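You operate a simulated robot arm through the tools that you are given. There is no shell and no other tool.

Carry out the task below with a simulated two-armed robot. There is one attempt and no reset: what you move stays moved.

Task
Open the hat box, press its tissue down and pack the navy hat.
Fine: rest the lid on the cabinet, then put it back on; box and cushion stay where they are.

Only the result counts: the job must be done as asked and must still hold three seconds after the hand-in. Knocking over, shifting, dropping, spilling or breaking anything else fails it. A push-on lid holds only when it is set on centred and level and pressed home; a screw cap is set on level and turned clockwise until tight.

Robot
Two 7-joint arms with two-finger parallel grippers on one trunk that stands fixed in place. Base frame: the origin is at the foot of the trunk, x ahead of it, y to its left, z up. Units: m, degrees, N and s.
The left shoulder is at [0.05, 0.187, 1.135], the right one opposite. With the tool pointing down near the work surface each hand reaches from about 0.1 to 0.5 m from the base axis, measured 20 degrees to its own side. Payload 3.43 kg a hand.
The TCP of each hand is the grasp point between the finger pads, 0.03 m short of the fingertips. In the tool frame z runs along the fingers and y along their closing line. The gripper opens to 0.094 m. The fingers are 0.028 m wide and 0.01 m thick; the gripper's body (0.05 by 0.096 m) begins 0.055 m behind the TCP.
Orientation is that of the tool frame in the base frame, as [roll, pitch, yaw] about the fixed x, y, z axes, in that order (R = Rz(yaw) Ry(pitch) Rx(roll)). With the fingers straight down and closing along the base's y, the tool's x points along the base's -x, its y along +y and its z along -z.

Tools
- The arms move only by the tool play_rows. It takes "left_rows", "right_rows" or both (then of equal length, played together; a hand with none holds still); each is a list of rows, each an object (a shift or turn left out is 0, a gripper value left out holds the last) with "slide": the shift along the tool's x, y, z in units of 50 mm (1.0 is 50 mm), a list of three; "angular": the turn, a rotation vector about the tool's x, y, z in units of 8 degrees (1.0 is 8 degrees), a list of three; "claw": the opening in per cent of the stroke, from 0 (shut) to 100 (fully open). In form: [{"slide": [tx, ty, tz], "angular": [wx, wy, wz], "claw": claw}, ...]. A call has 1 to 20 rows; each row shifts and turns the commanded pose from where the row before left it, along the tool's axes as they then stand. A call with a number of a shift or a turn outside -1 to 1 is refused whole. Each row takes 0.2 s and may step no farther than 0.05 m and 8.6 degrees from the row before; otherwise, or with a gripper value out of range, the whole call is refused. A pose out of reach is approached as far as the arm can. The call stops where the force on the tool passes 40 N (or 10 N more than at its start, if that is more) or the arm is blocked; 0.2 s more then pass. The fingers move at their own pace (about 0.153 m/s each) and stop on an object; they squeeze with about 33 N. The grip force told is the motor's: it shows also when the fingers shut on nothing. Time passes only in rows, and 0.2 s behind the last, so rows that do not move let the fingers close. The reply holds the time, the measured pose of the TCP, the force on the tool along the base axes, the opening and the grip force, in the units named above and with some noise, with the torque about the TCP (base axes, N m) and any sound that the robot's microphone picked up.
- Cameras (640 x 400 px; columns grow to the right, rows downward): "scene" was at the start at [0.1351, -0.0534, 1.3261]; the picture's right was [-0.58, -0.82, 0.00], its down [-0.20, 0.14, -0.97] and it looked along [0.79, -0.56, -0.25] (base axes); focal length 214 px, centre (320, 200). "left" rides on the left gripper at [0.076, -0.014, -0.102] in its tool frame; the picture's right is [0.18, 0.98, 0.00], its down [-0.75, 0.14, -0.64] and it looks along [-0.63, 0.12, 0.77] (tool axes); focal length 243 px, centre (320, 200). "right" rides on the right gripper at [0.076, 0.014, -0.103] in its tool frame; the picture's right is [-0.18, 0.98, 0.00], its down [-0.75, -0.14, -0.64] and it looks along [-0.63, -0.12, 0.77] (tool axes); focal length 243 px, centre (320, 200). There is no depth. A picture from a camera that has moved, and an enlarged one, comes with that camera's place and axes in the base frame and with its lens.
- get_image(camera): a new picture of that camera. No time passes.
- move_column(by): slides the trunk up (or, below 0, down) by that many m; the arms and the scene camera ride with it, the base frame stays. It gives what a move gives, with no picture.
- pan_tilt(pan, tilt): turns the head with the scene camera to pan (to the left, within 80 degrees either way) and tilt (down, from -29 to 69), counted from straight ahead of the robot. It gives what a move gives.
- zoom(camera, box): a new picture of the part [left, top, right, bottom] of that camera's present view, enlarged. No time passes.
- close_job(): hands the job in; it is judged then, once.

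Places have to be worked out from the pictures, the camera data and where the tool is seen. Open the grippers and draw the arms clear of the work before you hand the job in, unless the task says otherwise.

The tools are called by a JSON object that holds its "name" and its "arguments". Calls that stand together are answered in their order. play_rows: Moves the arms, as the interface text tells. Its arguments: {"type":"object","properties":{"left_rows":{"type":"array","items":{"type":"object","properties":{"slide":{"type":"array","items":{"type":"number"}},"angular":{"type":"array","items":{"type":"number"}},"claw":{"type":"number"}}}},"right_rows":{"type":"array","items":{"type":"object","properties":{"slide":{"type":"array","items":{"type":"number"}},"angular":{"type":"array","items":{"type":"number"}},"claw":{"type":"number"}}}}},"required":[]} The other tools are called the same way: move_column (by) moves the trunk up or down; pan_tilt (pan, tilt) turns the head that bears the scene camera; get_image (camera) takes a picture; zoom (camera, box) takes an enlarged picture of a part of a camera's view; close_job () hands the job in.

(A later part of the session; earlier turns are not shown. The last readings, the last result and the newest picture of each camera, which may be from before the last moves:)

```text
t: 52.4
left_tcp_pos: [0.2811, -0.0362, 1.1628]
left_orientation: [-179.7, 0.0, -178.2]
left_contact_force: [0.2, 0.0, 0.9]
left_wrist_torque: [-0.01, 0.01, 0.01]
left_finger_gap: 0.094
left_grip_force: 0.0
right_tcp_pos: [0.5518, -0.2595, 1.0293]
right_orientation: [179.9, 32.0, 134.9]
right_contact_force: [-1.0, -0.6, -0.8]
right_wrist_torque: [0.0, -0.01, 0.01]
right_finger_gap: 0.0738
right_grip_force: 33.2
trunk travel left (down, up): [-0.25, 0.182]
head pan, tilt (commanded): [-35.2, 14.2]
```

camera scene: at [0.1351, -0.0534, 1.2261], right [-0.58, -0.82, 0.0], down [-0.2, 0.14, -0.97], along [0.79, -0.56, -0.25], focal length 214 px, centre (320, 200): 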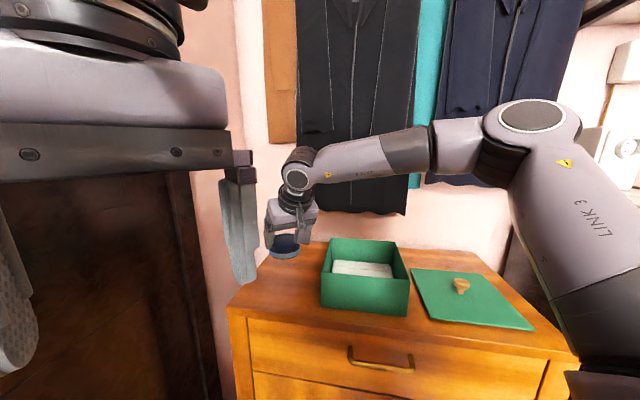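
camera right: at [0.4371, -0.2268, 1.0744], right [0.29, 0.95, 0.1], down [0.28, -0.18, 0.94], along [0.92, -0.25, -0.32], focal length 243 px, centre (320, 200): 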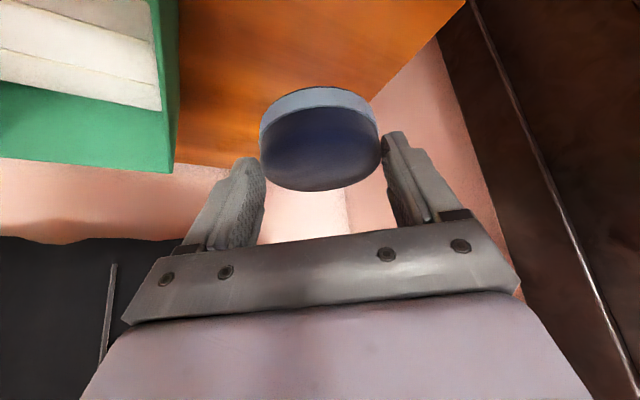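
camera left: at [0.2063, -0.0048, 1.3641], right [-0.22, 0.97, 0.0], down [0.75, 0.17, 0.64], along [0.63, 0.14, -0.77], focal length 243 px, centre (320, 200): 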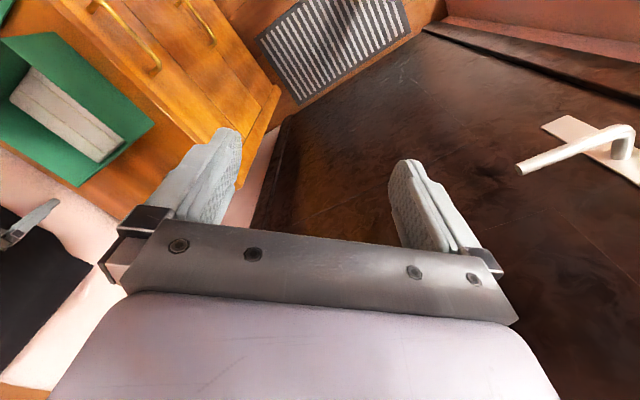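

Now across to above the box centre (TCP ≈ [0.483, -0.4395, 1.03]); hat bottom stays ~3.5 cm over the rim.

{"name": "play_rows", "arguments": {"right_rows": [{"slide": [-0.1, -0.264, 0.0624]}, {"slide": [-0.166, -0.44, 0.104]}, {"slide": [-0.166, -0.44, 0.104]}, {"slide": [-0.166, -0.44, 0.104]}, {"slide": [-0.166, -0.44, 0.104]}, {"slide": [-0.166, -0.44, 0.104]}, {"slide": [-0.166, -0.44, 0.104]}, {"slide": [-0.166, -0.44, 0.104]}, {"slide": [-0.066, -0.176, 0.0416]}, {}]}}

{"name": "get_image", "arguments": {"camera": "right"}}

{"name": "zoom", "arguments": {"camera": "scene", "box": [280, 180, 440, 320]}}

```text
t: 54.5
left_tcp_pos: [0.281, -0.0362, 1.1623]
left_orientation: [-179.8, 0.0, -178.2]
left_contact_force: [0.2, -0.8, 1.0]
left_wrist_torque: [0.02, 0.02, -0.01]
left_finger_gap: 0.094
left_grip_force: 0.1
right_tcp_pos: [0.4819, -0.4373, 1.0298]
right_orientation: [-180.0, 32.0, 135.1]
right_contact_force: [0.3, 0.0, -0.2]
right_wrist_torque: [0.02, -0.01, -0.01]
right_finger_gap: 0.0738
right_grip_force: 33.2
trunk travel left (down, up): [-0.25, 0.182]
head pan, tilt (commanded): [-35.2, 14.2]
```

```text
taken
camera right: at [0.4081, -0.3433, 1.0745], right [0.8, 0.59, 0.1], down [0.11, -0.31, 0.94], along [0.58, -0.75, -0.32], focal length 243 px, centre (320, 200)
```

right: 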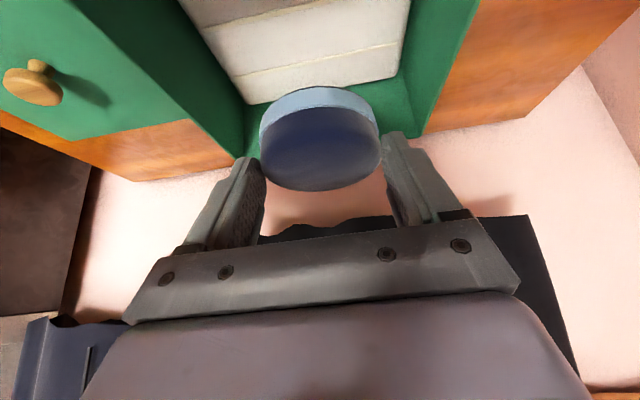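

```text
2.86 times, centred on (360, 250) of scene
camera zoom: at [0.1351, -0.0534, 1.2261], right [-0.58, -0.82, 0.0], down [-0.2, 0.14, -0.97], along [0.79, -0.56, -0.25], focal length 613 px, centre (206, 57)
```

zoom: 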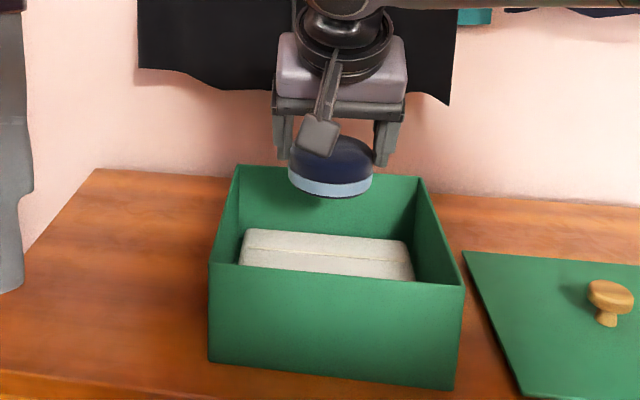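

Hat is above the box centre by the numbers. I lower 6 cm, then check clearances.

{"name": "play_rows", "arguments": {"right_rows": [{"slide": [0.159, 0, 0.2544]}, {"slide": [0.159, 0, 0.2544]}, {"slide": [0.159, 0, 0.2544]}, {"slide": [0.159, 0, 0.2544]}, {}]}}

{"name": "get_image", "arguments": {"camera": "right"}}

{"name": "zoom", "arguments": {"camera": "scene", "box": [280, 180, 440, 320]}}

```text
t: 55.8
left_tcp_pos: [0.2806, -0.037, 1.1626]
left_orientation: [-179.7, 0.0, -178.1]
left_contact_force: [-1.0, -0.5, 0.3]
left_wrist_torque: [0.03, 0.0, 0.0]
left_finger_gap: 0.0941
left_grip_force: 0.0
right_tcp_pos: [0.4832, -0.4369, 0.9683]
right_orientation: [-180.0, 31.9, 135.1]
right_contact_force: [0.6, -0.1, -1.1]
right_wrist_torque: [0.01, 0.0, 0.02]
right_finger_gap: 0.0731
right_grip_force: 33.0
trunk travel left (down, up): [-0.25, 0.182]
head pan, tilt (commanded): [-35.2, 14.2]
```

```text
taken
camera right: at [0.4085, -0.3432, 1.0137], right [0.8, 0.59, 0.1], down [0.11, -0.31, 0.94], along [0.58, -0.75, -0.32], focal length 243 px, centre (320, 200)
```

right: 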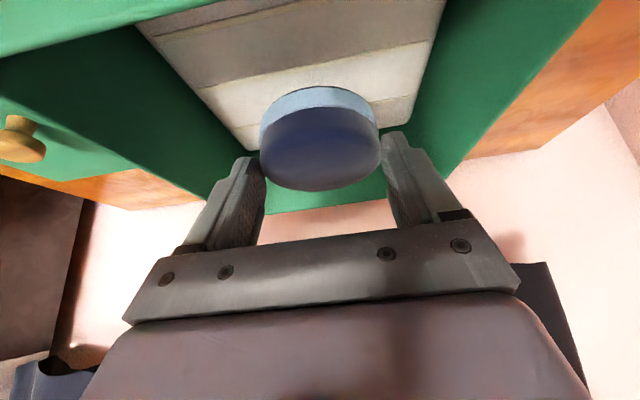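

```text
2.86 times, centred on (360, 250) of scene
camera zoom: at [0.1351, -0.0534, 1.2261], right [-0.58, -0.82, 0.0], down [-0.2, 0.14, -0.97], along [0.79, -0.56, -0.25], focal length 613 px, centre (206, 57)
```

zoom: 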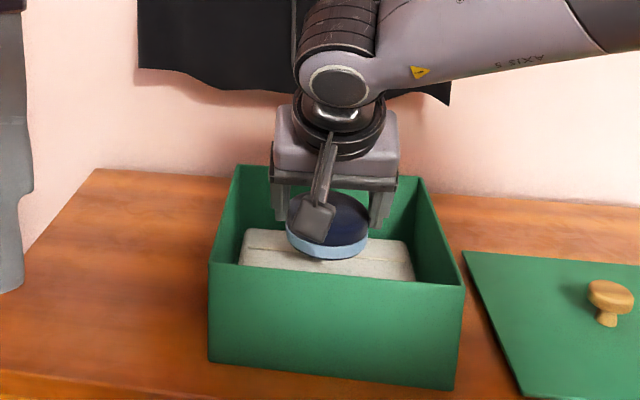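

Clear of the walls. Lowering another 36 mm, then small steps to contact.

{"name": "play_rows", "arguments": {"right_rows": [{"slide": [0.127, 0, 0.2035]}, {"slide": [0.127, 0, 0.2035]}, {"slide": [0.106, 0, 0.1696]}, {}]}}

{"name": "zoom", "arguments": {"camera": "scene", "box": [300, 200, 430, 320]}}

{"name": "get_image", "arguments": {"camera": "right"}}

```text
t: 56.8
left_tcp_pos: [0.2807, -0.0365, 1.1622]
left_orientation: [-179.9, 0.0, -178.2]
left_contact_force: [-0.6, -0.3, 1.0]
left_wrist_torque: [0.03, -0.01, -0.02]
left_finger_gap: 0.0941
left_grip_force: 0.0
right_tcp_pos: [0.4822, -0.4363, 0.9359]
right_orientation: [-179.9, 31.9, 135.1]
right_contact_force: [0.1, -0.1, -0.9]
right_wrist_torque: [-0.01, 0.02, -0.03]
right_finger_gap: 0.0734
right_grip_force: 33.2
trunk travel left (down, up): [-0.25, 0.182]
head pan, tilt (commanded): [-35.2, 14.2]
```

```text
3.33 times, centred on (365, 260) of scene
camera zoom: at [0.1351, -0.0534, 1.2261], right [-0.58, -0.82, 0.0], down [-0.2, 0.14, -0.97], along [0.79, -0.56, -0.25], focal length 715 px, centre (170, 0)
```

zoom: 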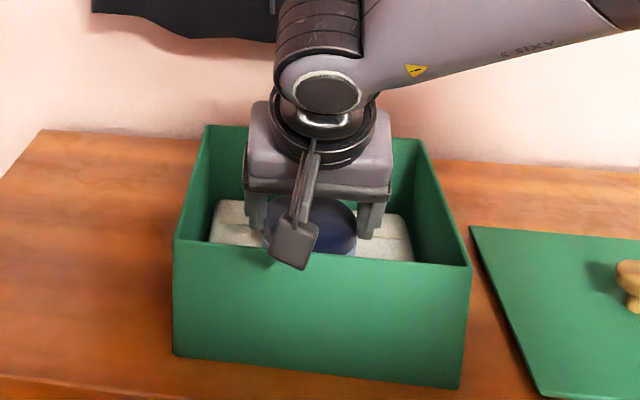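

```text
taken
camera right: at [0.408, -0.3426, 0.9796], right [0.8, 0.59, 0.1], down [0.11, -0.31, 0.94], along [0.58, -0.75, -0.32], focal length 243 px, centre (320, 200)
```

right: 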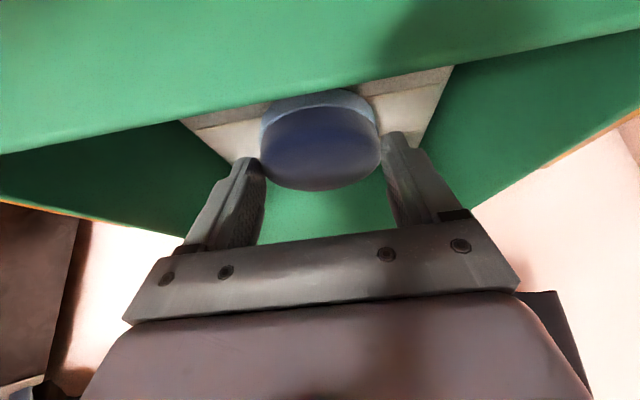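

Good. Small steps down now until the hat touches the tissue.

{"name": "play_rows", "arguments": {"right_rows": [{"slide": [0.0265, 0, 0.0424]}, {"slide": [0.0265, 0, 0.0424]}, {"slide": [0.0265, 0, 0.0424]}, {}]}}

```text
t: 57.8
left_tcp_pos: [0.2797, -0.0353, 1.1613]
left_orientation: [-179.8, 0.2, -178.2]
left_contact_force: [0.4, 0.4, -0.3]
left_wrist_torque: [-0.01, 0.02, 0.01]
left_finger_gap: 0.094
left_grip_force: 0.2
right_tcp_pos: [0.4843, -0.4371, 0.9295]
right_orientation: [179.9, 32.2, 135.1]
right_contact_force: [-0.9, -0.4, 9.5]
right_wrist_torque: [-0.25, 0.23, -0.04]
right_finger_gap: 0.0734
right_grip_force: 32.6
trunk travel left (down, up): [-0.25, 0.182]
head pan, tilt (commanded): [-35.2, 14.2]
```

Touched down (9.5 N). I ease up 1.5 mm and open the fingers.

{"name": "play_rows", "arguments": {"right_rows": [{"slide": [-0.016, 0, -0.0254]}, {}, {"claw": 82}, {"claw": 88}, {"claw": 95}, {"claw": 100}, {}]}}

{"name": "get_image", "arguments": {"camera": "right"}}

{"name": "zoom", "arguments": {"camera": "scene", "box": [300, 200, 430, 320]}}

```text
t: 59.4
left_tcp_pos: [0.2812, -0.0377, 1.162]
left_orientation: [-179.8, 0.2, -178.2]
left_contact_force: [1.5, -0.3, 0.8]
left_wrist_torque: [0.01, -0.01, 0.01]
left_finger_gap: 0.0942
left_grip_force: 0.0
right_tcp_pos: [0.4839, -0.4363, 0.9298]
right_orientation: [180.0, 32.0, 135.1]
right_contact_force: [-0.3, 0.8, -0.8]
right_wrist_torque: [0.0, -0.02, 0.0]
right_finger_gap: 0.094
right_grip_force: 0.1
trunk travel left (down, up): [-0.25, 0.182]
head pan, tilt (commanded): [-35.2, 14.2]
```

```text
taken
camera right: at [0.4092, -0.3434, 0.9736], right [0.8, 0.59, 0.1], down [0.11, -0.31, 0.94], along [0.58, -0.75, -0.32], focal length 243 px, centre (320, 200)
```

right: 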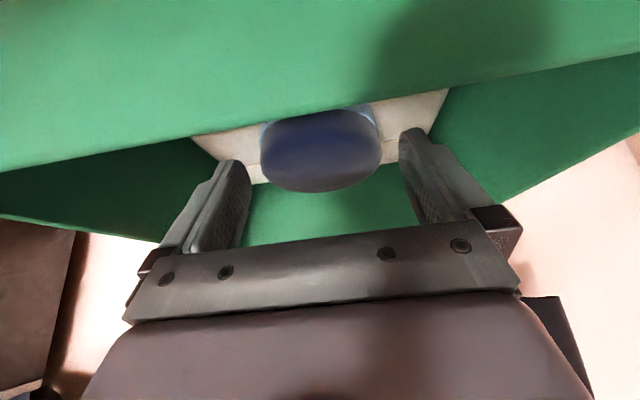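

```text
3.33 times, centred on (365, 260) of scene
camera zoom: at [0.1351, -0.0534, 1.2261], right [-0.58, -0.82, 0.0], down [-0.2, 0.14, -0.97], along [0.79, -0.56, -0.25], focal length 715 px, centre (170, 0)
```

zoom: 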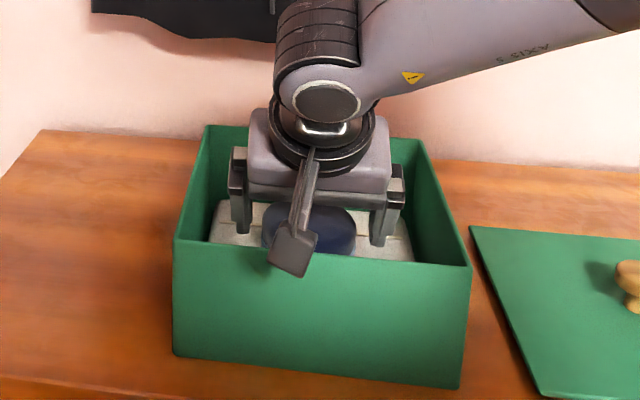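

Released. Rising straight up, slowly at first.

{"name": "play_rows", "arguments": {"right_rows": [{"slide": [-0.053, 0, -0.0848]}, {"slide": [-0.106, 0, -0.1696]}, {"slide": [-0.212, 0, -0.339]}, {"slide": [-0.265, 0, -0.424]}, {"slide": [-0.265, 0, -0.424]}, {"slide": [-0.265, 0, -0.424]}, {"slide": [-0.265, 0, -0.424]}, {}]}}

{"name": "get_image", "arguments": {"camera": "right"}}

{"name": "zoom", "arguments": {"camera": "scene", "box": [300, 200, 430, 320]}}

```text
t: 61.1
left_tcp_pos: [0.2809, -0.0361, 1.1614]
left_orientation: [-179.9, 0.0, -178.2]
left_contact_force: [0.2, 0.5, 0.2]
left_wrist_torque: [0.0, 0.01, 0.0]
left_finger_gap: 0.094
left_grip_force: 0.0
right_tcp_pos: [0.4834, -0.4374, 1.0647]
right_orientation: [-179.9, 32.1, 135.1]
right_contact_force: [0.1, 0.0, 0.4]
right_wrist_torque: [-0.01, -0.01, -0.03]
right_finger_gap: 0.0939
right_grip_force: 0.0
trunk travel left (down, up): [-0.25, 0.182]
head pan, tilt (commanded): [-35.2, 14.2]
```

```text
taken
camera right: at [0.4088, -0.344, 1.1082], right [0.8, 0.59, 0.1], down [0.11, -0.31, 0.94], along [0.58, -0.75, -0.32], focal length 243 px, centre (320, 200)
```

right: 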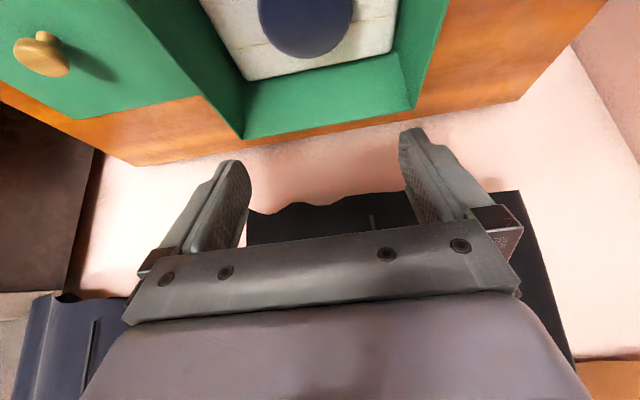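

```text
3.33 times, centred on (365, 260) of scene
camera zoom: at [0.1351, -0.0534, 1.2261], right [-0.58, -0.82, 0.0], down [-0.2, 0.14, -0.97], along [0.79, -0.56, -0.25], focal length 715 px, centre (170, 0)
```

zoom: 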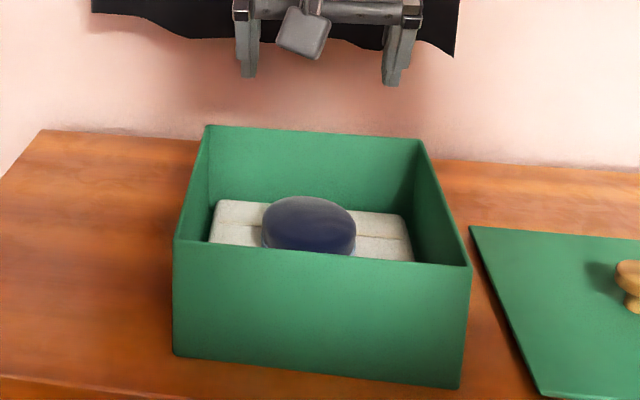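

The hat sits in the middle of the box, well below the rim. Now I bring the hand upright again and raise the trunk back 0.1 m for the lid work.

{"name": "play_rows", "arguments": {"right_rows": [{"angular": [0, 0.8, 0]}, {"angular": [0, 0.8, 0]}, {"angular": [0, 0.8, 0]}, {"angular": [0, 0.8, 0]}, {"angular": [0, 0.8, 0]}, {}]}}

{"name": "move_column", "arguments": {"by": 0.1}}

{"name": "zoom", "arguments": {"camera": "scene", "box": [300, 240, 580, 400]}}

{"name": "get_image", "arguments": {"camera": "right"}}

```text
t: 62.5
left_tcp_pos: [0.28, -0.0364, 1.1619]
left_orientation: [-179.8, 0.1, -178.2]
left_contact_force: [0.0, -0.1, 0.7]
left_wrist_torque: [0.0, -0.01, 0.0]
left_finger_gap: 0.0939
left_grip_force: 0.1
right_tcp_pos: [0.4834, -0.4376, 1.0648]
right_orientation: [179.9, -0.1, 135.1]
right_contact_force: [-0.1, -0.1, -0.3]
right_wrist_torque: [0.03, 0.0, 0.0]
right_finger_gap: 0.0942
right_grip_force: 0.1
trunk travel left (down, up): [-0.25, 0.182]
head pan, tilt (commanded): [-35.2, 14.2]
```

```text
t: 63.9
left_tcp_pos: [0.2816, -0.0356, 1.2616]
left_orientation: [-179.8, -0.1, -178.2]
left_contact_force: [-0.1, 1.3, 0.4]
left_wrist_torque: [-0.04, 0.01, 0.0]
left_finger_gap: 0.0939
left_grip_force: 0.0
right_tcp_pos: [0.4832, -0.4367, 1.1636]
right_orientation: [179.9, 0.0, 135.3]
right_contact_force: [-0.8, -0.6, 0.5]
right_wrist_torque: [-0.02, 0.01, 0.05]
right_finger_gap: 0.0941
right_grip_force: 0.0
trunk travel left (down, up): [-0.35, 0.082]
head pan, tilt (commanded): [-35.2, 14.2]
```

```text
2.29 times, centred on (440, 320) of scene
camera zoom: at [0.1352, -0.0535, 1.3261], right [-0.58, -0.82, 0.0], down [-0.2, 0.14, -0.97], along [0.79, -0.56, -0.25], focal length 490 px, centre (46, -74)
```

zoom: 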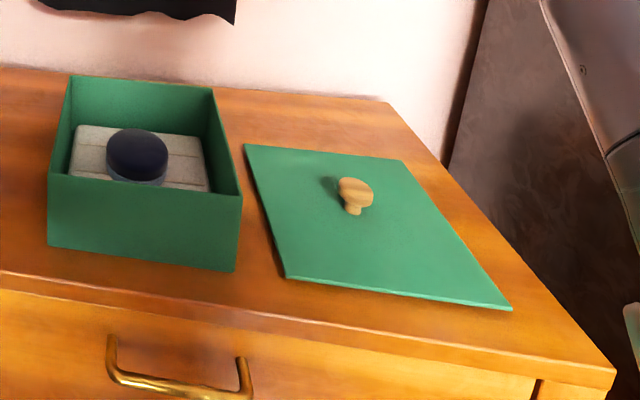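

```text
taken
camera right: at [0.4391, -0.3741, 1.2645], right [0.82, 0.57, 0.0], down [0.43, -0.63, 0.64], along [0.36, -0.53, -0.77], focal length 243 px, centre (320, 200)
```

right: 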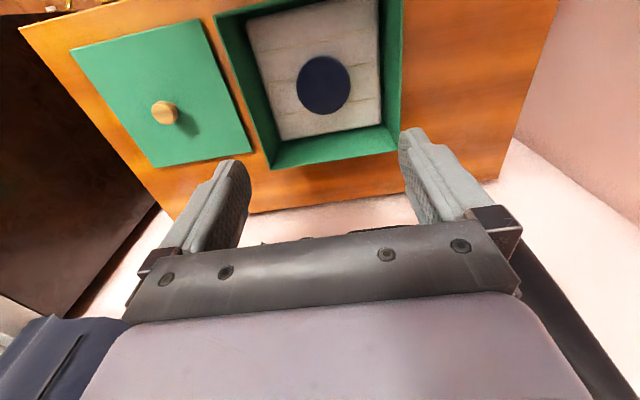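

Hat is packed. Next: move over the lid's knob at [0.317, -0.6265], z≈1.0, and check alignment.

{"name": "play_rows", "arguments": {"right_rows": [{"slide": [-0.027, -0.42, 0]}, {"slide": [-0.054, -0.839, 0]}, {"slide": [-0.054, -0.839, 0]}, {"slide": [-0.054, -0.839, 0]}, {"slide": [-0.054, -0.839, 0.2]}, {"slide": [-0.054, -0.839, 0.3]}, {"slide": [-0.027, -0.42, 0.5]}, {"slide": [0, 0, 0.8]}, {"slide": [0, 0, 0.8]}, {"slide": [0, 0, 0.6]}, {}]}}

{"name": "zoom", "arguments": {"camera": "right", "box": [160, 40, 480, 240]}}

{"name": "zoom", "arguments": {"camera": "scene", "box": [390, 220, 590, 380]}}

```text
t: 66.3
left_tcp_pos: [0.2807, -0.0353, 1.2621]
left_orientation: [-179.8, 0.1, -178.2]
left_contact_force: [-0.2, -0.2, -0.3]
left_wrist_torque: [0.01, -0.01, -0.03]
left_finger_gap: 0.0942
left_grip_force: 0.0
right_tcp_pos: [0.316, -0.6286, 1.0051]
right_orientation: [-180.0, 0.0, 135.2]
right_contact_force: [-0.1, 0.0, -0.6]
right_wrist_torque: [-0.01, -0.02, -0.02]
right_finger_gap: 0.0938
right_grip_force: 0.1
trunk travel left (down, up): [-0.35, 0.082]
head pan, tilt (commanded): [-35.2, 14.2]
```

```text
2.00 times, centred on (320, 140) of right
camera zoom: at [0.2721, -0.564, 1.1059], right [0.82, 0.57, 0.0], down [0.43, -0.63, 0.64], along [0.36, -0.53, -0.77], focal length 485 px, centre (320, 320)
```

zoom: 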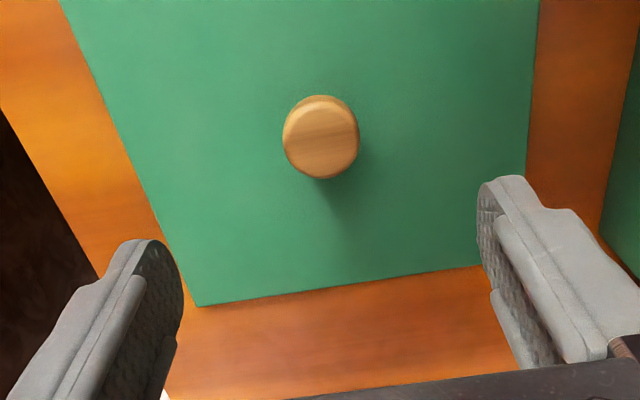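

```text
2.50 times, centred on (490, 300) of scene
camera zoom: at [0.135, -0.0533, 1.3262], right [-0.58, -0.82, 0.0], down [-0.2, 0.14, -0.97], along [0.79, -0.56, -0.25], focal length 536 px, centre (-105, -50)
```

zoom: 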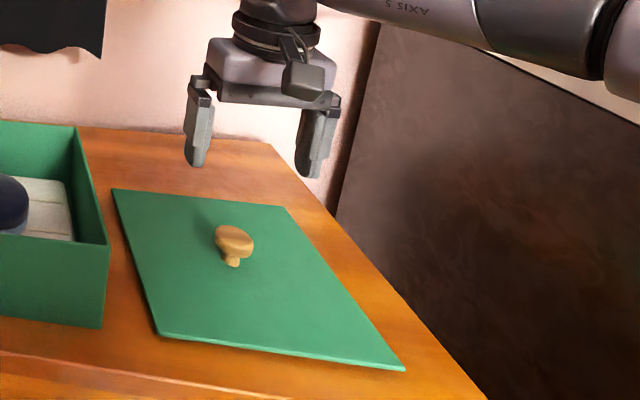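

The knob is centred exactly (same camera spot as at release). Descending 110 mm, narrowing, then closing.

{"name": "play_rows", "arguments": {"right_rows": [{"slide": [0, 0, 0.5]}, {"slide": [0, 0, 0.7]}, {"slide": [0, 0, 0.6], "claw": 70}, {"slide": [0, 0, 0.3], "claw": 60}, {"slide": [0, 0, 0.1], "claw": 55}, {"claw": 55}, {}]}}

{"name": "zoom", "arguments": {"camera": "right", "box": [200, 80, 440, 230]}}

```text
t: 67.9
left_tcp_pos: [0.2801, -0.0368, 1.2616]
left_orientation: [-179.8, 0.1, -178.1]
left_contact_force: [-0.1, -0.4, -0.2]
left_wrist_torque: [0.01, -0.01, -0.01]
left_finger_gap: 0.0939
left_grip_force: 0.0
right_tcp_pos: [0.3162, -0.6276, 0.8936]
right_orientation: [-180.0, 0.0, 135.1]
right_contact_force: [-0.1, 0.6, 0.2]
right_wrist_torque: [0.02, -0.02, -0.01]
right_finger_gap: 0.0516
right_grip_force: 0.1
trunk travel left (down, up): [-0.35, 0.082]
head pan, tilt (commanded): [-35.2, 14.2]
```

```text
2.67 times, centred on (320, 155) of right
camera zoom: at [0.2717, -0.5628, 0.994], right [0.82, 0.57, 0.0], down [0.43, -0.63, 0.64], along [0.36, -0.53, -0.77], focal length 647 px, centre (320, 320)
```

zoom: 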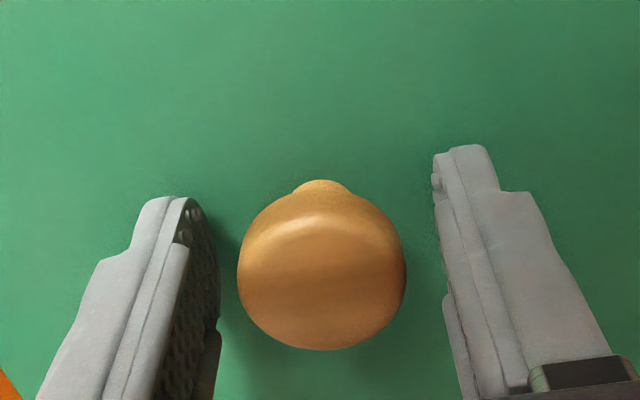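

The hand is about 1 mm off from the earlier grasp; I correct by [-1.1 mm x, 1.2 mm up] and close.

{"name": "play_rows", "arguments": {"right_rows": [{"slide": [-0.022, 0, -0.024]}, {"claw": 40}, {"claw": 20}, {"claw": 0}, {"claw": 0}, {"claw": 0}]}}

{"name": "zoom", "arguments": {"camera": "right", "box": [200, 80, 440, 230]}}

```text
t: 69.3
left_tcp_pos: [0.2803, -0.0364, 1.2619]
left_orientation: [-179.8, 0.1, -178.2]
left_contact_force: [-0.7, 0.2, -0.4]
left_wrist_torque: [-0.03, 0.0, 0.0]
left_finger_gap: 0.0942
left_grip_force: 0.1
right_tcp_pos: [0.317, -0.6272, 0.8964]
right_orientation: [180.0, 0.0, 135.0]
right_contact_force: [0.6, -0.9, 0.4]
right_wrist_torque: [0.0, 0.02, -0.03]
right_finger_gap: 0.0332
right_grip_force: 33.0
trunk travel left (down, up): [-0.35, 0.082]
head pan, tilt (commanded): [-35.2, 14.2]
```

```text
2.67 times, centred on (320, 155) of right
camera zoom: at [0.2729, -0.5639, 0.9956], right [0.82, 0.57, 0.0], down [0.43, -0.63, 0.64], along [0.36, -0.53, -0.77], focal length 647 px, centre (320, 320)
```

zoom: 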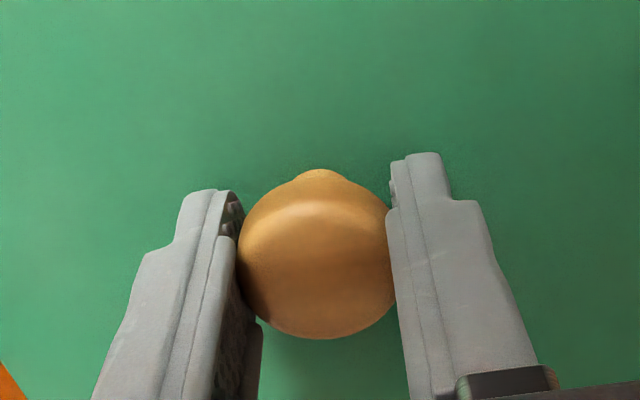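

Gripped the same way as before. Lifting 0.18 m, then carrying the lid along tool +y by 0.25 m back over the box.

{"name": "play_rows", "arguments": {"right_rows": [{"slide": [0, 0, -0.1]}, {"slide": [0, 0, -0.3]}, {"slide": [0, 0, -0.5]}, {"slide": [0, 0, -0.6]}, {"slide": [0, 0, -0.6]}, {"slide": [0, 0, -0.6]}, {"slide": [0, 0, -0.6]}, {"slide": [0, 0, -0.3]}, {}]}}

{"name": "play_rows", "arguments": {"right_rows": [{"slide": [0.014, 0.25, 0]}, {"slide": [0, 0.5, 0]}, {"slide": [0, 0.5, 0]}, {"slide": [0, 0.5, 0]}, {"slide": [0, 0.5, 0]}, {"slide": [0, 0.5, 0]}, {"slide": [0, 0.5, 0]}, {"slide": [0, 0.5, 0]}, {"slide": [0, 0.5, 0]}, {"slide": [0, 0.5, 0]}, {"slide": [0, 0.245, 0]}, {}, {}]}}

{"name": "zoom", "arguments": {"camera": "scene", "box": [290, 200, 450, 360]}}

{"name": "get_image", "arguments": {"camera": "right"}}

```text
t: 71.3
left_tcp_pos: [0.2815, -0.0361, 1.2632]
left_orientation: [-179.8, 0.1, -178.2]
left_contact_force: [0.1, -0.3, -0.2]
left_wrist_torque: [0.0, -0.03, 0.01]
left_finger_gap: 0.0941
left_grip_force: 0.0
right_tcp_pos: [0.3185, -0.6269, 1.0755]
right_orientation: [-180.0, 0.0, 135.1]
right_contact_force: [0.5, -0.6, 0.1]
right_wrist_torque: [-0.03, -0.02, -0.02]
right_finger_gap: 0.0332
right_grip_force: 32.9
trunk travel left (down, up): [-0.35, 0.082]
head pan, tilt (commanded): [-35.2, 14.2]
```

```text
t: 74.1
left_tcp_pos: [0.2804, -0.037, 1.2606]
left_orientation: [-179.9, 0.1, -178.2]
left_contact_force: [0.4, 0.4, 0.5]
left_wrist_torque: [-0.02, 0.05, 0.04]
left_finger_gap: 0.0936
left_grip_force: 0.0
right_tcp_pos: [0.4931, -0.45, 1.0746]
right_orientation: [-180.0, 0.0, 135.1]
right_contact_force: [-0.3, -0.4, -1.1]
right_wrist_torque: [0.0, -0.04, -0.02]
right_finger_gap: 0.0335
right_grip_force: 33.3
trunk travel left (down, up): [-0.35, 0.082]
head pan, tilt (commanded): [-35.2, 14.2]
```

```text
2.50 times, centred on (370, 280) of scene
camera zoom: at [0.1351, -0.0534, 1.3261], right [-0.58, -0.82, 0.0], down [-0.2, 0.14, -0.97], along [0.79, -0.56, -0.25], focal length 536 px, centre (195, 0)
```

zoom: 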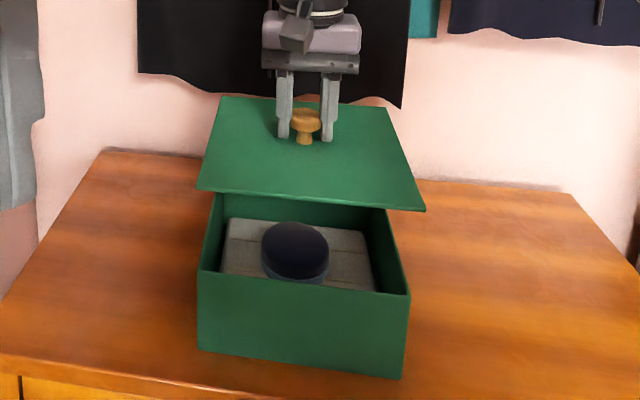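

```text
taken
camera right: at [0.4489, -0.3877, 1.1749], right [0.82, 0.57, 0.0], down [0.43, -0.63, 0.64], along [0.36, -0.53, -0.77], focal length 243 px, centre (320, 200)
```

right: 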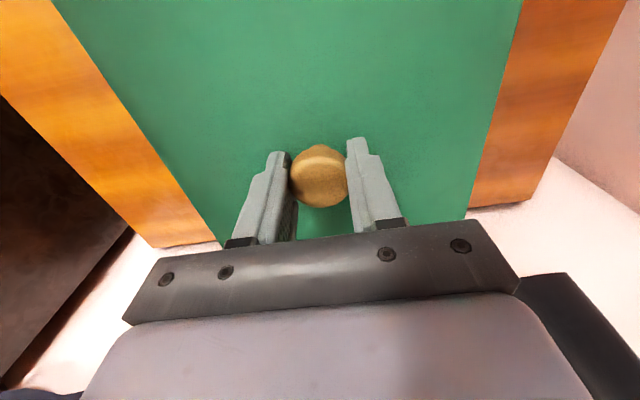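

The lid is back over the box at the original position within about a millimetre. Lowering 7 cm to 2 cm above seat, then checking edges.

{"name": "play_rows", "arguments": {"right_rows": [{"slide": [0, 0, 0.2]}, {"slide": [0, 0, 0.4]}, {"slide": [0, 0, 0.4]}, {"slide": [0, 0, 0.3]}, {"slide": [0, 0, 0.1]}, {}, {}]}}

{"name": "zoom", "arguments": {"camera": "scene", "box": [310, 250, 420, 360]}}

{"name": "zoom", "arguments": {"camera": "scene", "box": [300, 210, 430, 360]}}

{"name": "get_image", "arguments": {"camera": "right"}}

```text
t: 75.7
left_tcp_pos: [0.2811, -0.0365, 1.2626]
left_orientation: [-179.8, 0.0, -178.2]
left_contact_force: [-0.7, -0.4, -0.3]
left_wrist_torque: [-0.01, -0.01, -0.01]
left_finger_gap: 0.094
left_grip_force: 0.0
right_tcp_pos: [0.4937, -0.4501, 1.0053]
right_orientation: [180.0, -0.1, 135.0]
right_contact_force: [0.4, -0.5, -0.5]
right_wrist_torque: [0.01, -0.01, -0.02]
right_finger_gap: 0.0334
right_grip_force: 33.3
trunk travel left (down, up): [-0.35, 0.082]
head pan, tilt (commanded): [-35.2, 14.2]
```

```text
3.64 times, centred on (365, 305) of scene
camera zoom: at [0.1351, -0.0534, 1.3261], right [-0.58, -0.82, 0.0], down [-0.2, 0.14, -0.97], along [0.79, -0.56, -0.25], focal length 780 px, centre (156, -182)
```

zoom: 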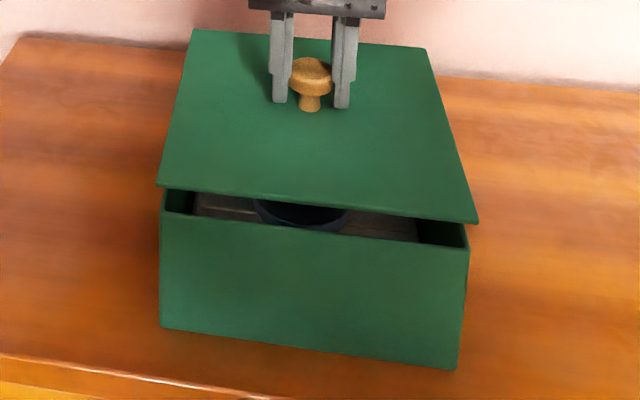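

```text
2.67 times, centred on (365, 285) of scene
camera zoom: at [0.1351, -0.0534, 1.3261], right [-0.58, -0.82, 0.0], down [-0.2, 0.14, -0.97], along [0.79, -0.56, -0.25], focal length 572 px, centre (200, -27)
```

zoom: 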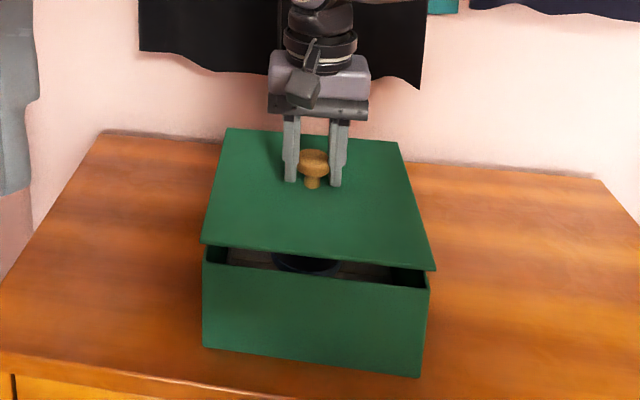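

```text
taken
camera right: at [0.4499, -0.3873, 1.1052], right [0.82, 0.57, 0.0], down [0.43, -0.63, 0.64], along [0.36, -0.53, -0.77], focal length 243 px, centre (320, 200)
```

right: 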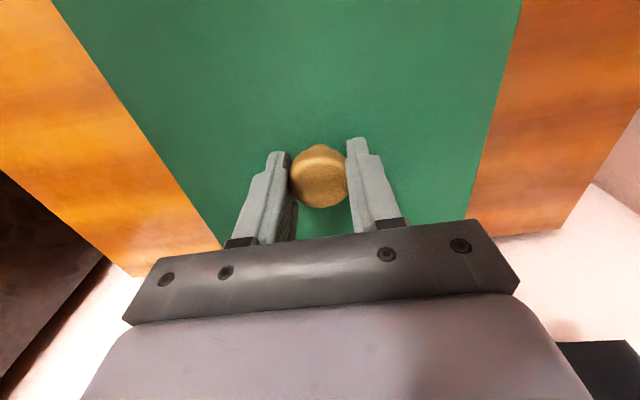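

Edges match the picture taken when the lid was first lifted. Lowering the last bit: 15 mm, then small steps with the force watched.

{"name": "play_rows", "arguments": {"right_rows": [{"slide": [0, 0, 0.1]}, {"slide": [0, 0, 0.1]}, {"slide": [0, 0, 0.1]}, {}]}}

{"name": "zoom", "arguments": {"camera": "scene", "box": [310, 250, 420, 360]}}

```text
t: 76.7
left_tcp_pos: [0.2809, -0.0348, 1.2611]
left_orientation: [-179.8, 0.0, -178.2]
left_contact_force: [0.1, -1.0, -0.5]
left_wrist_torque: [-0.02, 0.04, -0.02]
left_finger_gap: 0.0941
left_grip_force: 0.1
right_tcp_pos: [0.4936, -0.4501, 0.9906]
right_orientation: [-180.0, -0.2, 135.1]
right_contact_force: [1.1, 0.0, -1.0]
right_wrist_torque: [0.03, -0.02, 0.01]
right_finger_gap: 0.0333
right_grip_force: 32.8
trunk travel left (down, up): [-0.35, 0.082]
head pan, tilt (commanded): [-35.2, 14.2]
```

```text
3.64 times, centred on (365, 305) of scene
camera zoom: at [0.1351, -0.0534, 1.3261], right [-0.58, -0.82, 0.0], down [-0.2, 0.14, -0.97], along [0.79, -0.56, -0.25], focal length 780 px, centre (156, -182)
```

zoom: 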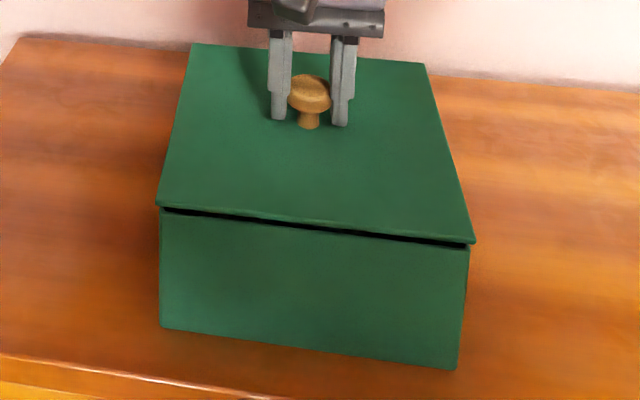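

Lid is just above the rim and centred. Continuing in 1.5 mm steps.

{"name": "play_rows", "arguments": {"right_rows": [{"slide": [0, 0, 0.03]}, {"slide": [0, 0, 0.03]}, {"slide": [0, 0, 0.03]}, {}]}}

{"name": "zoom", "arguments": {"camera": "scene", "box": [310, 250, 420, 360]}}

```text
t: 77.7
left_tcp_pos: [0.281, -0.0359, 1.2619]
left_orientation: [-179.8, 0.2, -178.2]
left_contact_force: [1.0, -0.1, 0.8]
left_wrist_torque: [0.0, 0.0, 0.02]
left_finger_gap: 0.094
left_grip_force: 0.1
right_tcp_pos: [0.4935, -0.4497, 0.9857]
right_orientation: [-180.0, 0.0, 135.1]
right_contact_force: [0.5, 0.0, -1.2]
right_wrist_torque: [0.01, 0.04, -0.03]
right_finger_gap: 0.0332
right_grip_force: 33.2
trunk travel left (down, up): [-0.35, 0.082]
head pan, tilt (commanded): [-35.2, 14.2]
```

```text
3.64 times, centred on (365, 305) of scene
camera zoom: at [0.1351, -0.0534, 1.3261], right [-0.58, -0.82, 0.0], down [-0.2, 0.14, -0.97], along [0.79, -0.56, -0.25], focal length 780 px, centre (156, -182)
```

zoom: 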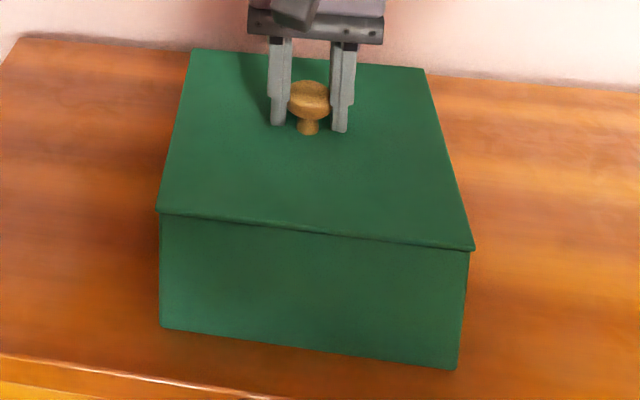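

Nearly seated with no resistance yet. Pressing on in 1 mm steps.

{"name": "play_rows", "arguments": {"right_rows": [{"slide": [0, 0, 0.02]}, {"slide": [0, 0, 0.02]}, {}]}}

```text
t: 78.5
left_tcp_pos: [0.2805, -0.0365, 1.262]
left_orientation: [-179.8, 0.2, -178.2]
left_contact_force: [0.5, 0.0, -0.6]
left_wrist_torque: [0.03, 0.0, -0.01]
left_finger_gap: 0.0938
left_grip_force: 0.0
right_tcp_pos: [0.4941, -0.4512, 0.9837]
right_orientation: [179.9, 0.1, 135.1]
right_contact_force: [-2.0, -2.6, 5.4]
right_wrist_torque: [0.01, 0.15, 0.02]
right_finger_gap: 0.0331
right_grip_force: 32.9
trunk travel left (down, up): [-0.35, 0.082]
head pan, tilt (commanded): [-35.2, 14.2]
heard: snap
```

A snap was heard with force rising – lid engaged. I press 2 mm more to make sure it is home.

{"name": "play_rows", "arguments": {"right_rows": [{"slide": [0, 0, 0.02]}, {"slide": [0, 0, 0.02]}, {}]}}

{"name": "zoom", "arguments": {"camera": "scene", "box": [310, 250, 420, 360]}}

```text
t: 79.3
left_tcp_pos: [0.2792, -0.0358, 1.2628]
left_orientation: [-179.8, 0.3, -178.2]
left_contact_force: [0.1, 0.9, -0.7]
left_wrist_torque: [0.02, -0.01, 0.0]
left_finger_gap: 0.094
left_grip_force: 0.1
right_tcp_pos: [0.4931, -0.4499, 0.984]
right_orientation: [179.8, 0.1, 135.1]
right_contact_force: [-3.5, -4.8, 16.3]
right_wrist_torque: [0.01, 0.18, 0.01]
right_finger_gap: 0.0334
right_grip_force: 33.4
trunk travel left (down, up): [-0.35, 0.082]
head pan, tilt (commanded): [-35.2, 14.2]
```

```text
3.64 times, centred on (365, 305) of scene
camera zoom: at [0.1333, -0.0527, 1.3266], right [-0.58, -0.82, 0.0], down [-0.2, 0.14, -0.97], along [0.79, -0.56, -0.24], focal length 780 px, centre (156, -182)
```

zoom: 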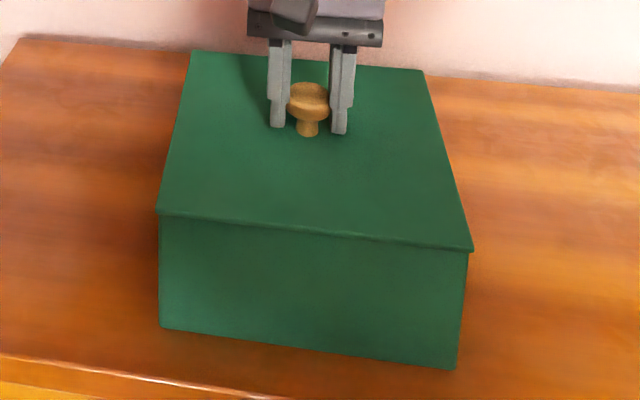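

Seated at z 0.984, identical to the original closed height, 16 N. I ease off 1.5 mm and open the fingers.

{"name": "play_rows", "arguments": {"right_rows": [{"slide": [0, 0, -0.03]}, {}, {"claw": 42}, {"claw": 50}, {"claw": 60}, {"claw": 60}]}}

{"name": "zoom", "arguments": {"camera": "right", "box": [200, 80, 440, 230]}}

{"name": "zoom", "arguments": {"camera": "scene", "box": [310, 250, 420, 360]}}

```text
t: 80.7
left_tcp_pos: [0.2813, -0.0364, 1.2633]
left_orientation: [-179.8, 0.1, -178.2]
left_contact_force: [0.2, 0.6, 0.1]
left_wrist_torque: [0.03, 0.02, 0.01]
left_finger_gap: 0.0939
left_grip_force: 0.0
right_tcp_pos: [0.4944, -0.4502, 0.9832]
right_orientation: [179.9, 0.0, 135.1]
right_contact_force: [0.1, -0.4, 0.0]
right_wrist_torque: [-0.06, -0.01, 0.0]
right_finger_gap: 0.0565
right_grip_force: 0.1
trunk travel left (down, up): [-0.35, 0.082]
head pan, tilt (commanded): [-35.2, 14.2]
```

```text
2.67 times, centred on (320, 155) of right
camera zoom: at [0.4499, -0.387, 1.0837], right [0.82, 0.57, 0.0], down [0.43, -0.63, 0.64], along [0.36, -0.53, -0.77], focal length 647 px, centre (320, 320)
```

zoom: 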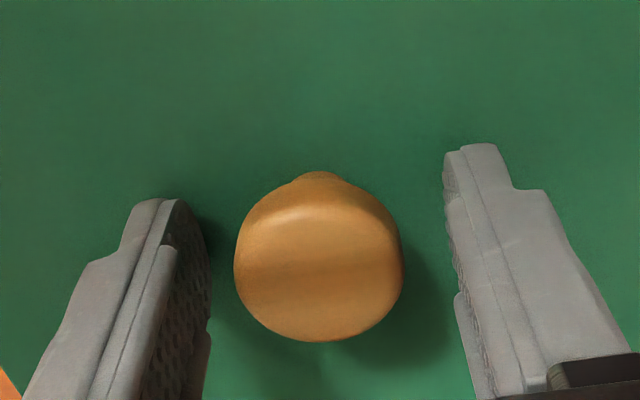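

```text
3.64 times, centred on (365, 305) of scene
camera zoom: at [0.1351, -0.0534, 1.3261], right [-0.58, -0.82, 0.0], down [-0.2, 0.14, -0.97], along [0.79, -0.56, -0.25], focal length 780 px, centre (156, -182)
```

zoom: 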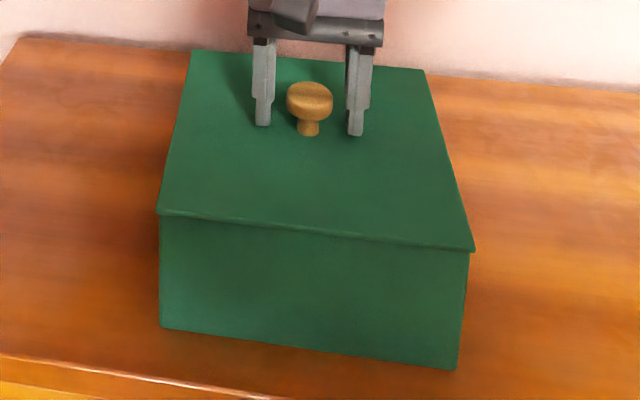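

No change on release. I rise clear and compare the closed box with the first picture.

{"name": "play_rows", "arguments": {"right_rows": [{"slide": [0, 0, -0.2]}, {"slide": [0, 0, -0.5]}, {"slide": [0, 0, -0.7]}, {"slide": [0, 0, -0.7]}, {}]}}

{"name": "zoom", "arguments": {"camera": "scene", "box": [310, 255, 415, 360]}}

{"name": "zoom", "arguments": {"camera": "right", "box": [160, 0, 480, 200]}}

```text
t: 81.9
left_tcp_pos: [0.2809, -0.0359, 1.262]
left_orientation: [-179.8, 0.0, -178.2]
left_contact_force: [0.0, 0.5, -0.2]
left_wrist_torque: [-0.01, 0.01, 0.01]
left_finger_gap: 0.0937
left_grip_force: 0.0
right_tcp_pos: [0.4949, -0.4508, 1.0862]
right_orientation: [-179.9, 0.0, 135.0]
right_contact_force: [0.8, 0.0, -0.4]
right_wrist_torque: [0.0, -0.03, 0.02]
right_finger_gap: 0.0562
right_grip_force: 0.0
trunk travel left (down, up): [-0.35, 0.082]
head pan, tilt (commanded): [-35.2, 14.2]
```

```text
3.81 times, centred on (362, 308) of scene
camera zoom: at [0.1352, -0.0535, 1.3261], right [-0.58, -0.82, 0.0], down [-0.2, 0.14, -0.97], along [0.79, -0.56, -0.25], focal length 817 px, centre (158, -210)
```

zoom: 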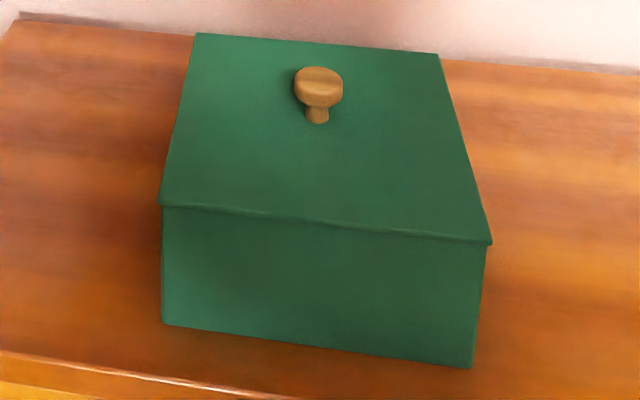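

```text
2.00 times, centred on (320, 100) of right
camera zoom: at [0.4506, -0.3875, 1.1873], right [0.82, 0.57, 0.0], down [0.43, -0.63, 0.64], along [0.36, -0.53, -0.77], focal length 485 px, centre (320, 400)
```

zoom: 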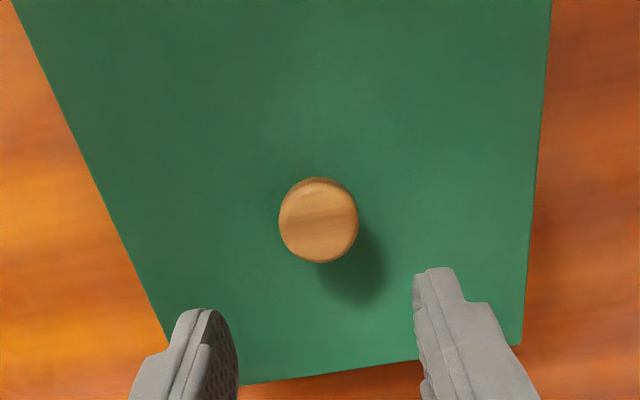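

The lid's corners match the original picture exactly. Now I withdraw the right hand up and back toward its starting place, and take a last look.

{"name": "play_rows", "arguments": {"right_rows": [{"slide": [0, 0, -0.5]}, {"slide": [0.3, -0.15, -0.3]}, {"slide": [0.6, -0.3, -0.3]}, {"slide": [0.65, -0.3, -0.3]}, {"slide": [0.65, -0.3, -0.3]}, {"slide": [0.65, -0.3, -0.3]}, {"slide": [0.65, -0.3, -0.2]}, {"slide": [0.2, -0.1, 0], "claw": 100}, {}]}}

{"name": "get_image", "arguments": {"camera": "scene"}}

{"name": "zoom", "arguments": {"camera": "scene", "box": [220, 240, 460, 390]}}

{"name": "get_image", "arguments": {"camera": "right"}}

```text
t: 83.9
left_tcp_pos: [0.2806, -0.0359, 1.2628]
left_orientation: [-179.8, 0.1, -178.2]
left_contact_force: [0.2, 0.3, 0.7]
left_wrist_torque: [0.03, -0.01, 0.0]
left_finger_gap: 0.094
left_grip_force: 0.1
right_tcp_pos: [0.299, -0.3821, 1.197]
right_orientation: [180.0, 0.0, 135.1]
right_contact_force: [0.1, 0.5, -0.1]
right_wrist_torque: [0.0, -0.01, -0.04]
right_finger_gap: 0.094
right_grip_force: 0.1
trunk travel left (down, up): [-0.35, 0.082]
head pan, tilt (commanded): [-35.2, 14.2]
```

```text
taken
camera scene: at [0.135, -0.0534, 1.3261], right [-0.58, -0.82, 0.0], down [-0.2, 0.14, -0.97], along [0.79, -0.56, -0.25], focal length 214 px, centre (320, 200)
```

scene: 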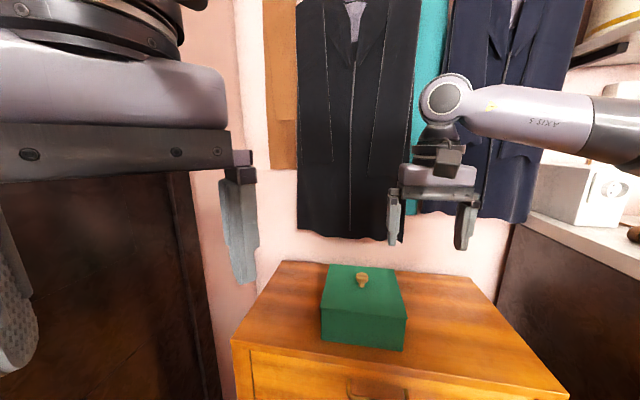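

```text
2.67 times, centred on (340, 315) of scene
camera zoom: at [0.135, -0.0534, 1.3261], right [-0.58, -0.82, 0.0], down [-0.2, 0.14, -0.97], along [0.79, -0.56, -0.25], focal length 572 px, centre (267, -107)
```

zoom: 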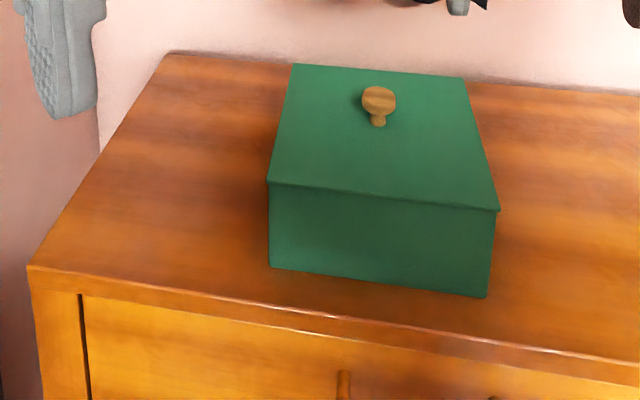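

```text
taken
camera right: at [0.2553, -0.3181, 1.2978], right [0.82, 0.57, 0.0], down [0.43, -0.63, 0.64], along [0.36, -0.53, -0.77], focal length 243 px, centre (320, 200)
```

right: 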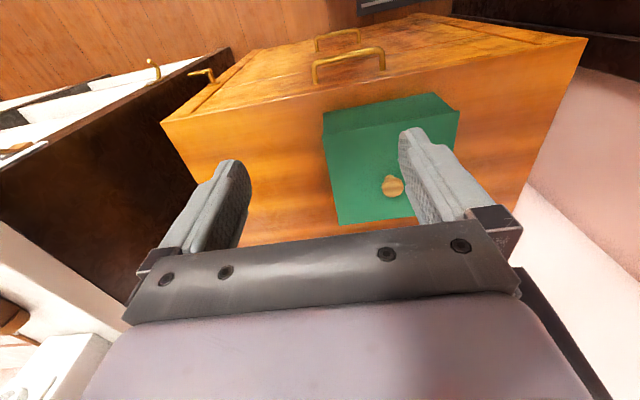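

All looks right, but the task mentions a cushion that I haven't seen on the cabinet, so before handing in I look around the room to be sure the packed object is the navy hat and nothing was missed.

{"name": "pan_tilt", "arguments": {"pan": -75, "tilt": 25}}

{"name": "get_image", "arguments": {"camera": "scene"}}

{"name": "zoom", "arguments": {"camera": "right", "box": [0, 40, 260, 400]}}

{"name": "get_image", "arguments": {"camera": "left"}}

```text
t: 84.9
left_tcp_pos: [0.2832, -0.0373, 1.2588]
left_orientation: [180.0, 0.3, -176.7]
left_contact_force: [21.5, -65.5, -12.5]
left_wrist_torque: [8.43, 1.64, 5.87]
left_finger_gap: 0.0938
left_grip_force: 0.0
right_tcp_pos: [0.3013, -0.3814, 1.1958]
right_orientation: [-180.0, 0.0, 135.1]
right_contact_force: [-0.2, 0.4, -0.7]
right_wrist_torque: [0.02, -0.01, 0.01]
right_finger_gap: 0.0939
right_grip_force: 0.0
trunk travel left (down, up): [-0.35, 0.082]
head pan, tilt (commanded): [-75.0, 25.0]
```

```text
taken
camera scene: at [0.1083, -0.0785, 1.3168], right [-0.85, -0.53, 0.0], down [-0.18, 0.29, -0.94], along [0.5, -0.8, -0.34], focal length 214 px, centre (320, 200)
```

scene: 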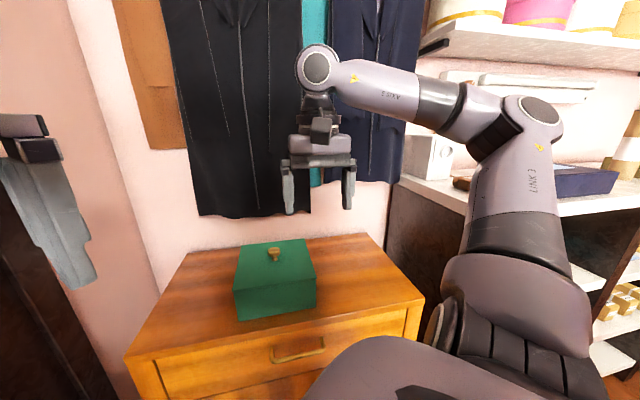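

```text
1.11 times, centred on (130, 220) of right
camera zoom: at [0.2557, -0.3184, 1.2977], right [0.82, 0.57, 0.0], down [0.43, -0.63, 0.64], along [0.36, -0.53, -0.77], focal length 270 px, centre (531, 178)
```

zoom: 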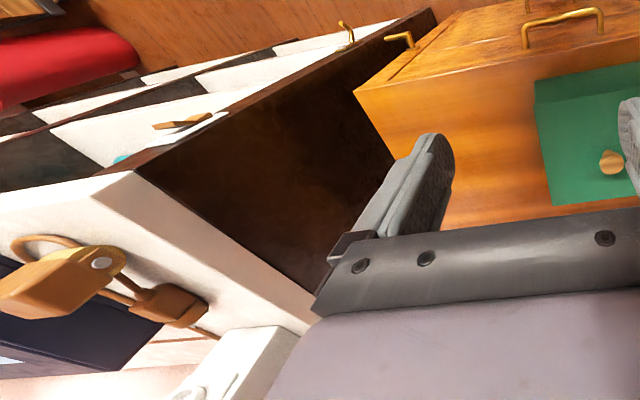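

```text
taken
camera left: at [0.208, -0.0573, 1.3612], right [-0.24, 0.97, 0.0], down [0.74, 0.18, 0.65], along [0.63, 0.15, -0.76], focal length 243 px, centre (320, 200)
```

left: 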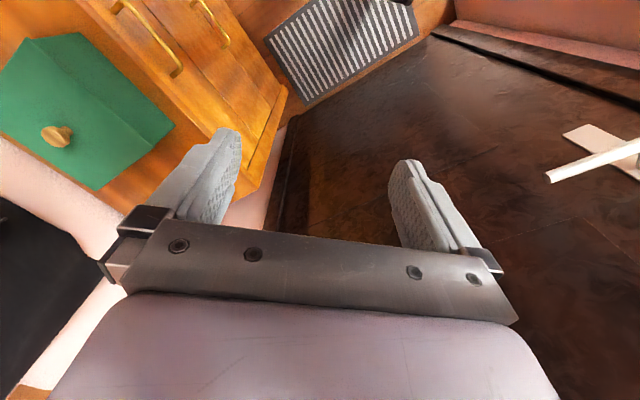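

Turning the head pressed it against the left hand's camera, so I turn it straight back at once.

{"name": "pan_tilt", "arguments": {"pan": -35.2, "tilt": 14.2}}

```text
t: 86.0
left_tcp_pos: [0.2803, -0.036, 1.2633]
left_orientation: [-179.8, 0.1, -178.4]
left_contact_force: [0.0, -0.8, 0.0]
left_wrist_torque: [-0.02, 0.0, -0.02]
left_finger_gap: 0.094
left_grip_force: 0.1
right_tcp_pos: [0.3, -0.3825, 1.1975]
right_orientation: [179.9, 0.0, 135.1]
right_contact_force: [-0.2, -0.4, 0.2]
right_wrist_torque: [-0.02, 0.03, -0.01]
right_finger_gap: 0.0939
right_grip_force: 0.0
trunk travel left (down, up): [-0.35, 0.082]
head pan, tilt (commanded): [-35.2, 14.2]
```

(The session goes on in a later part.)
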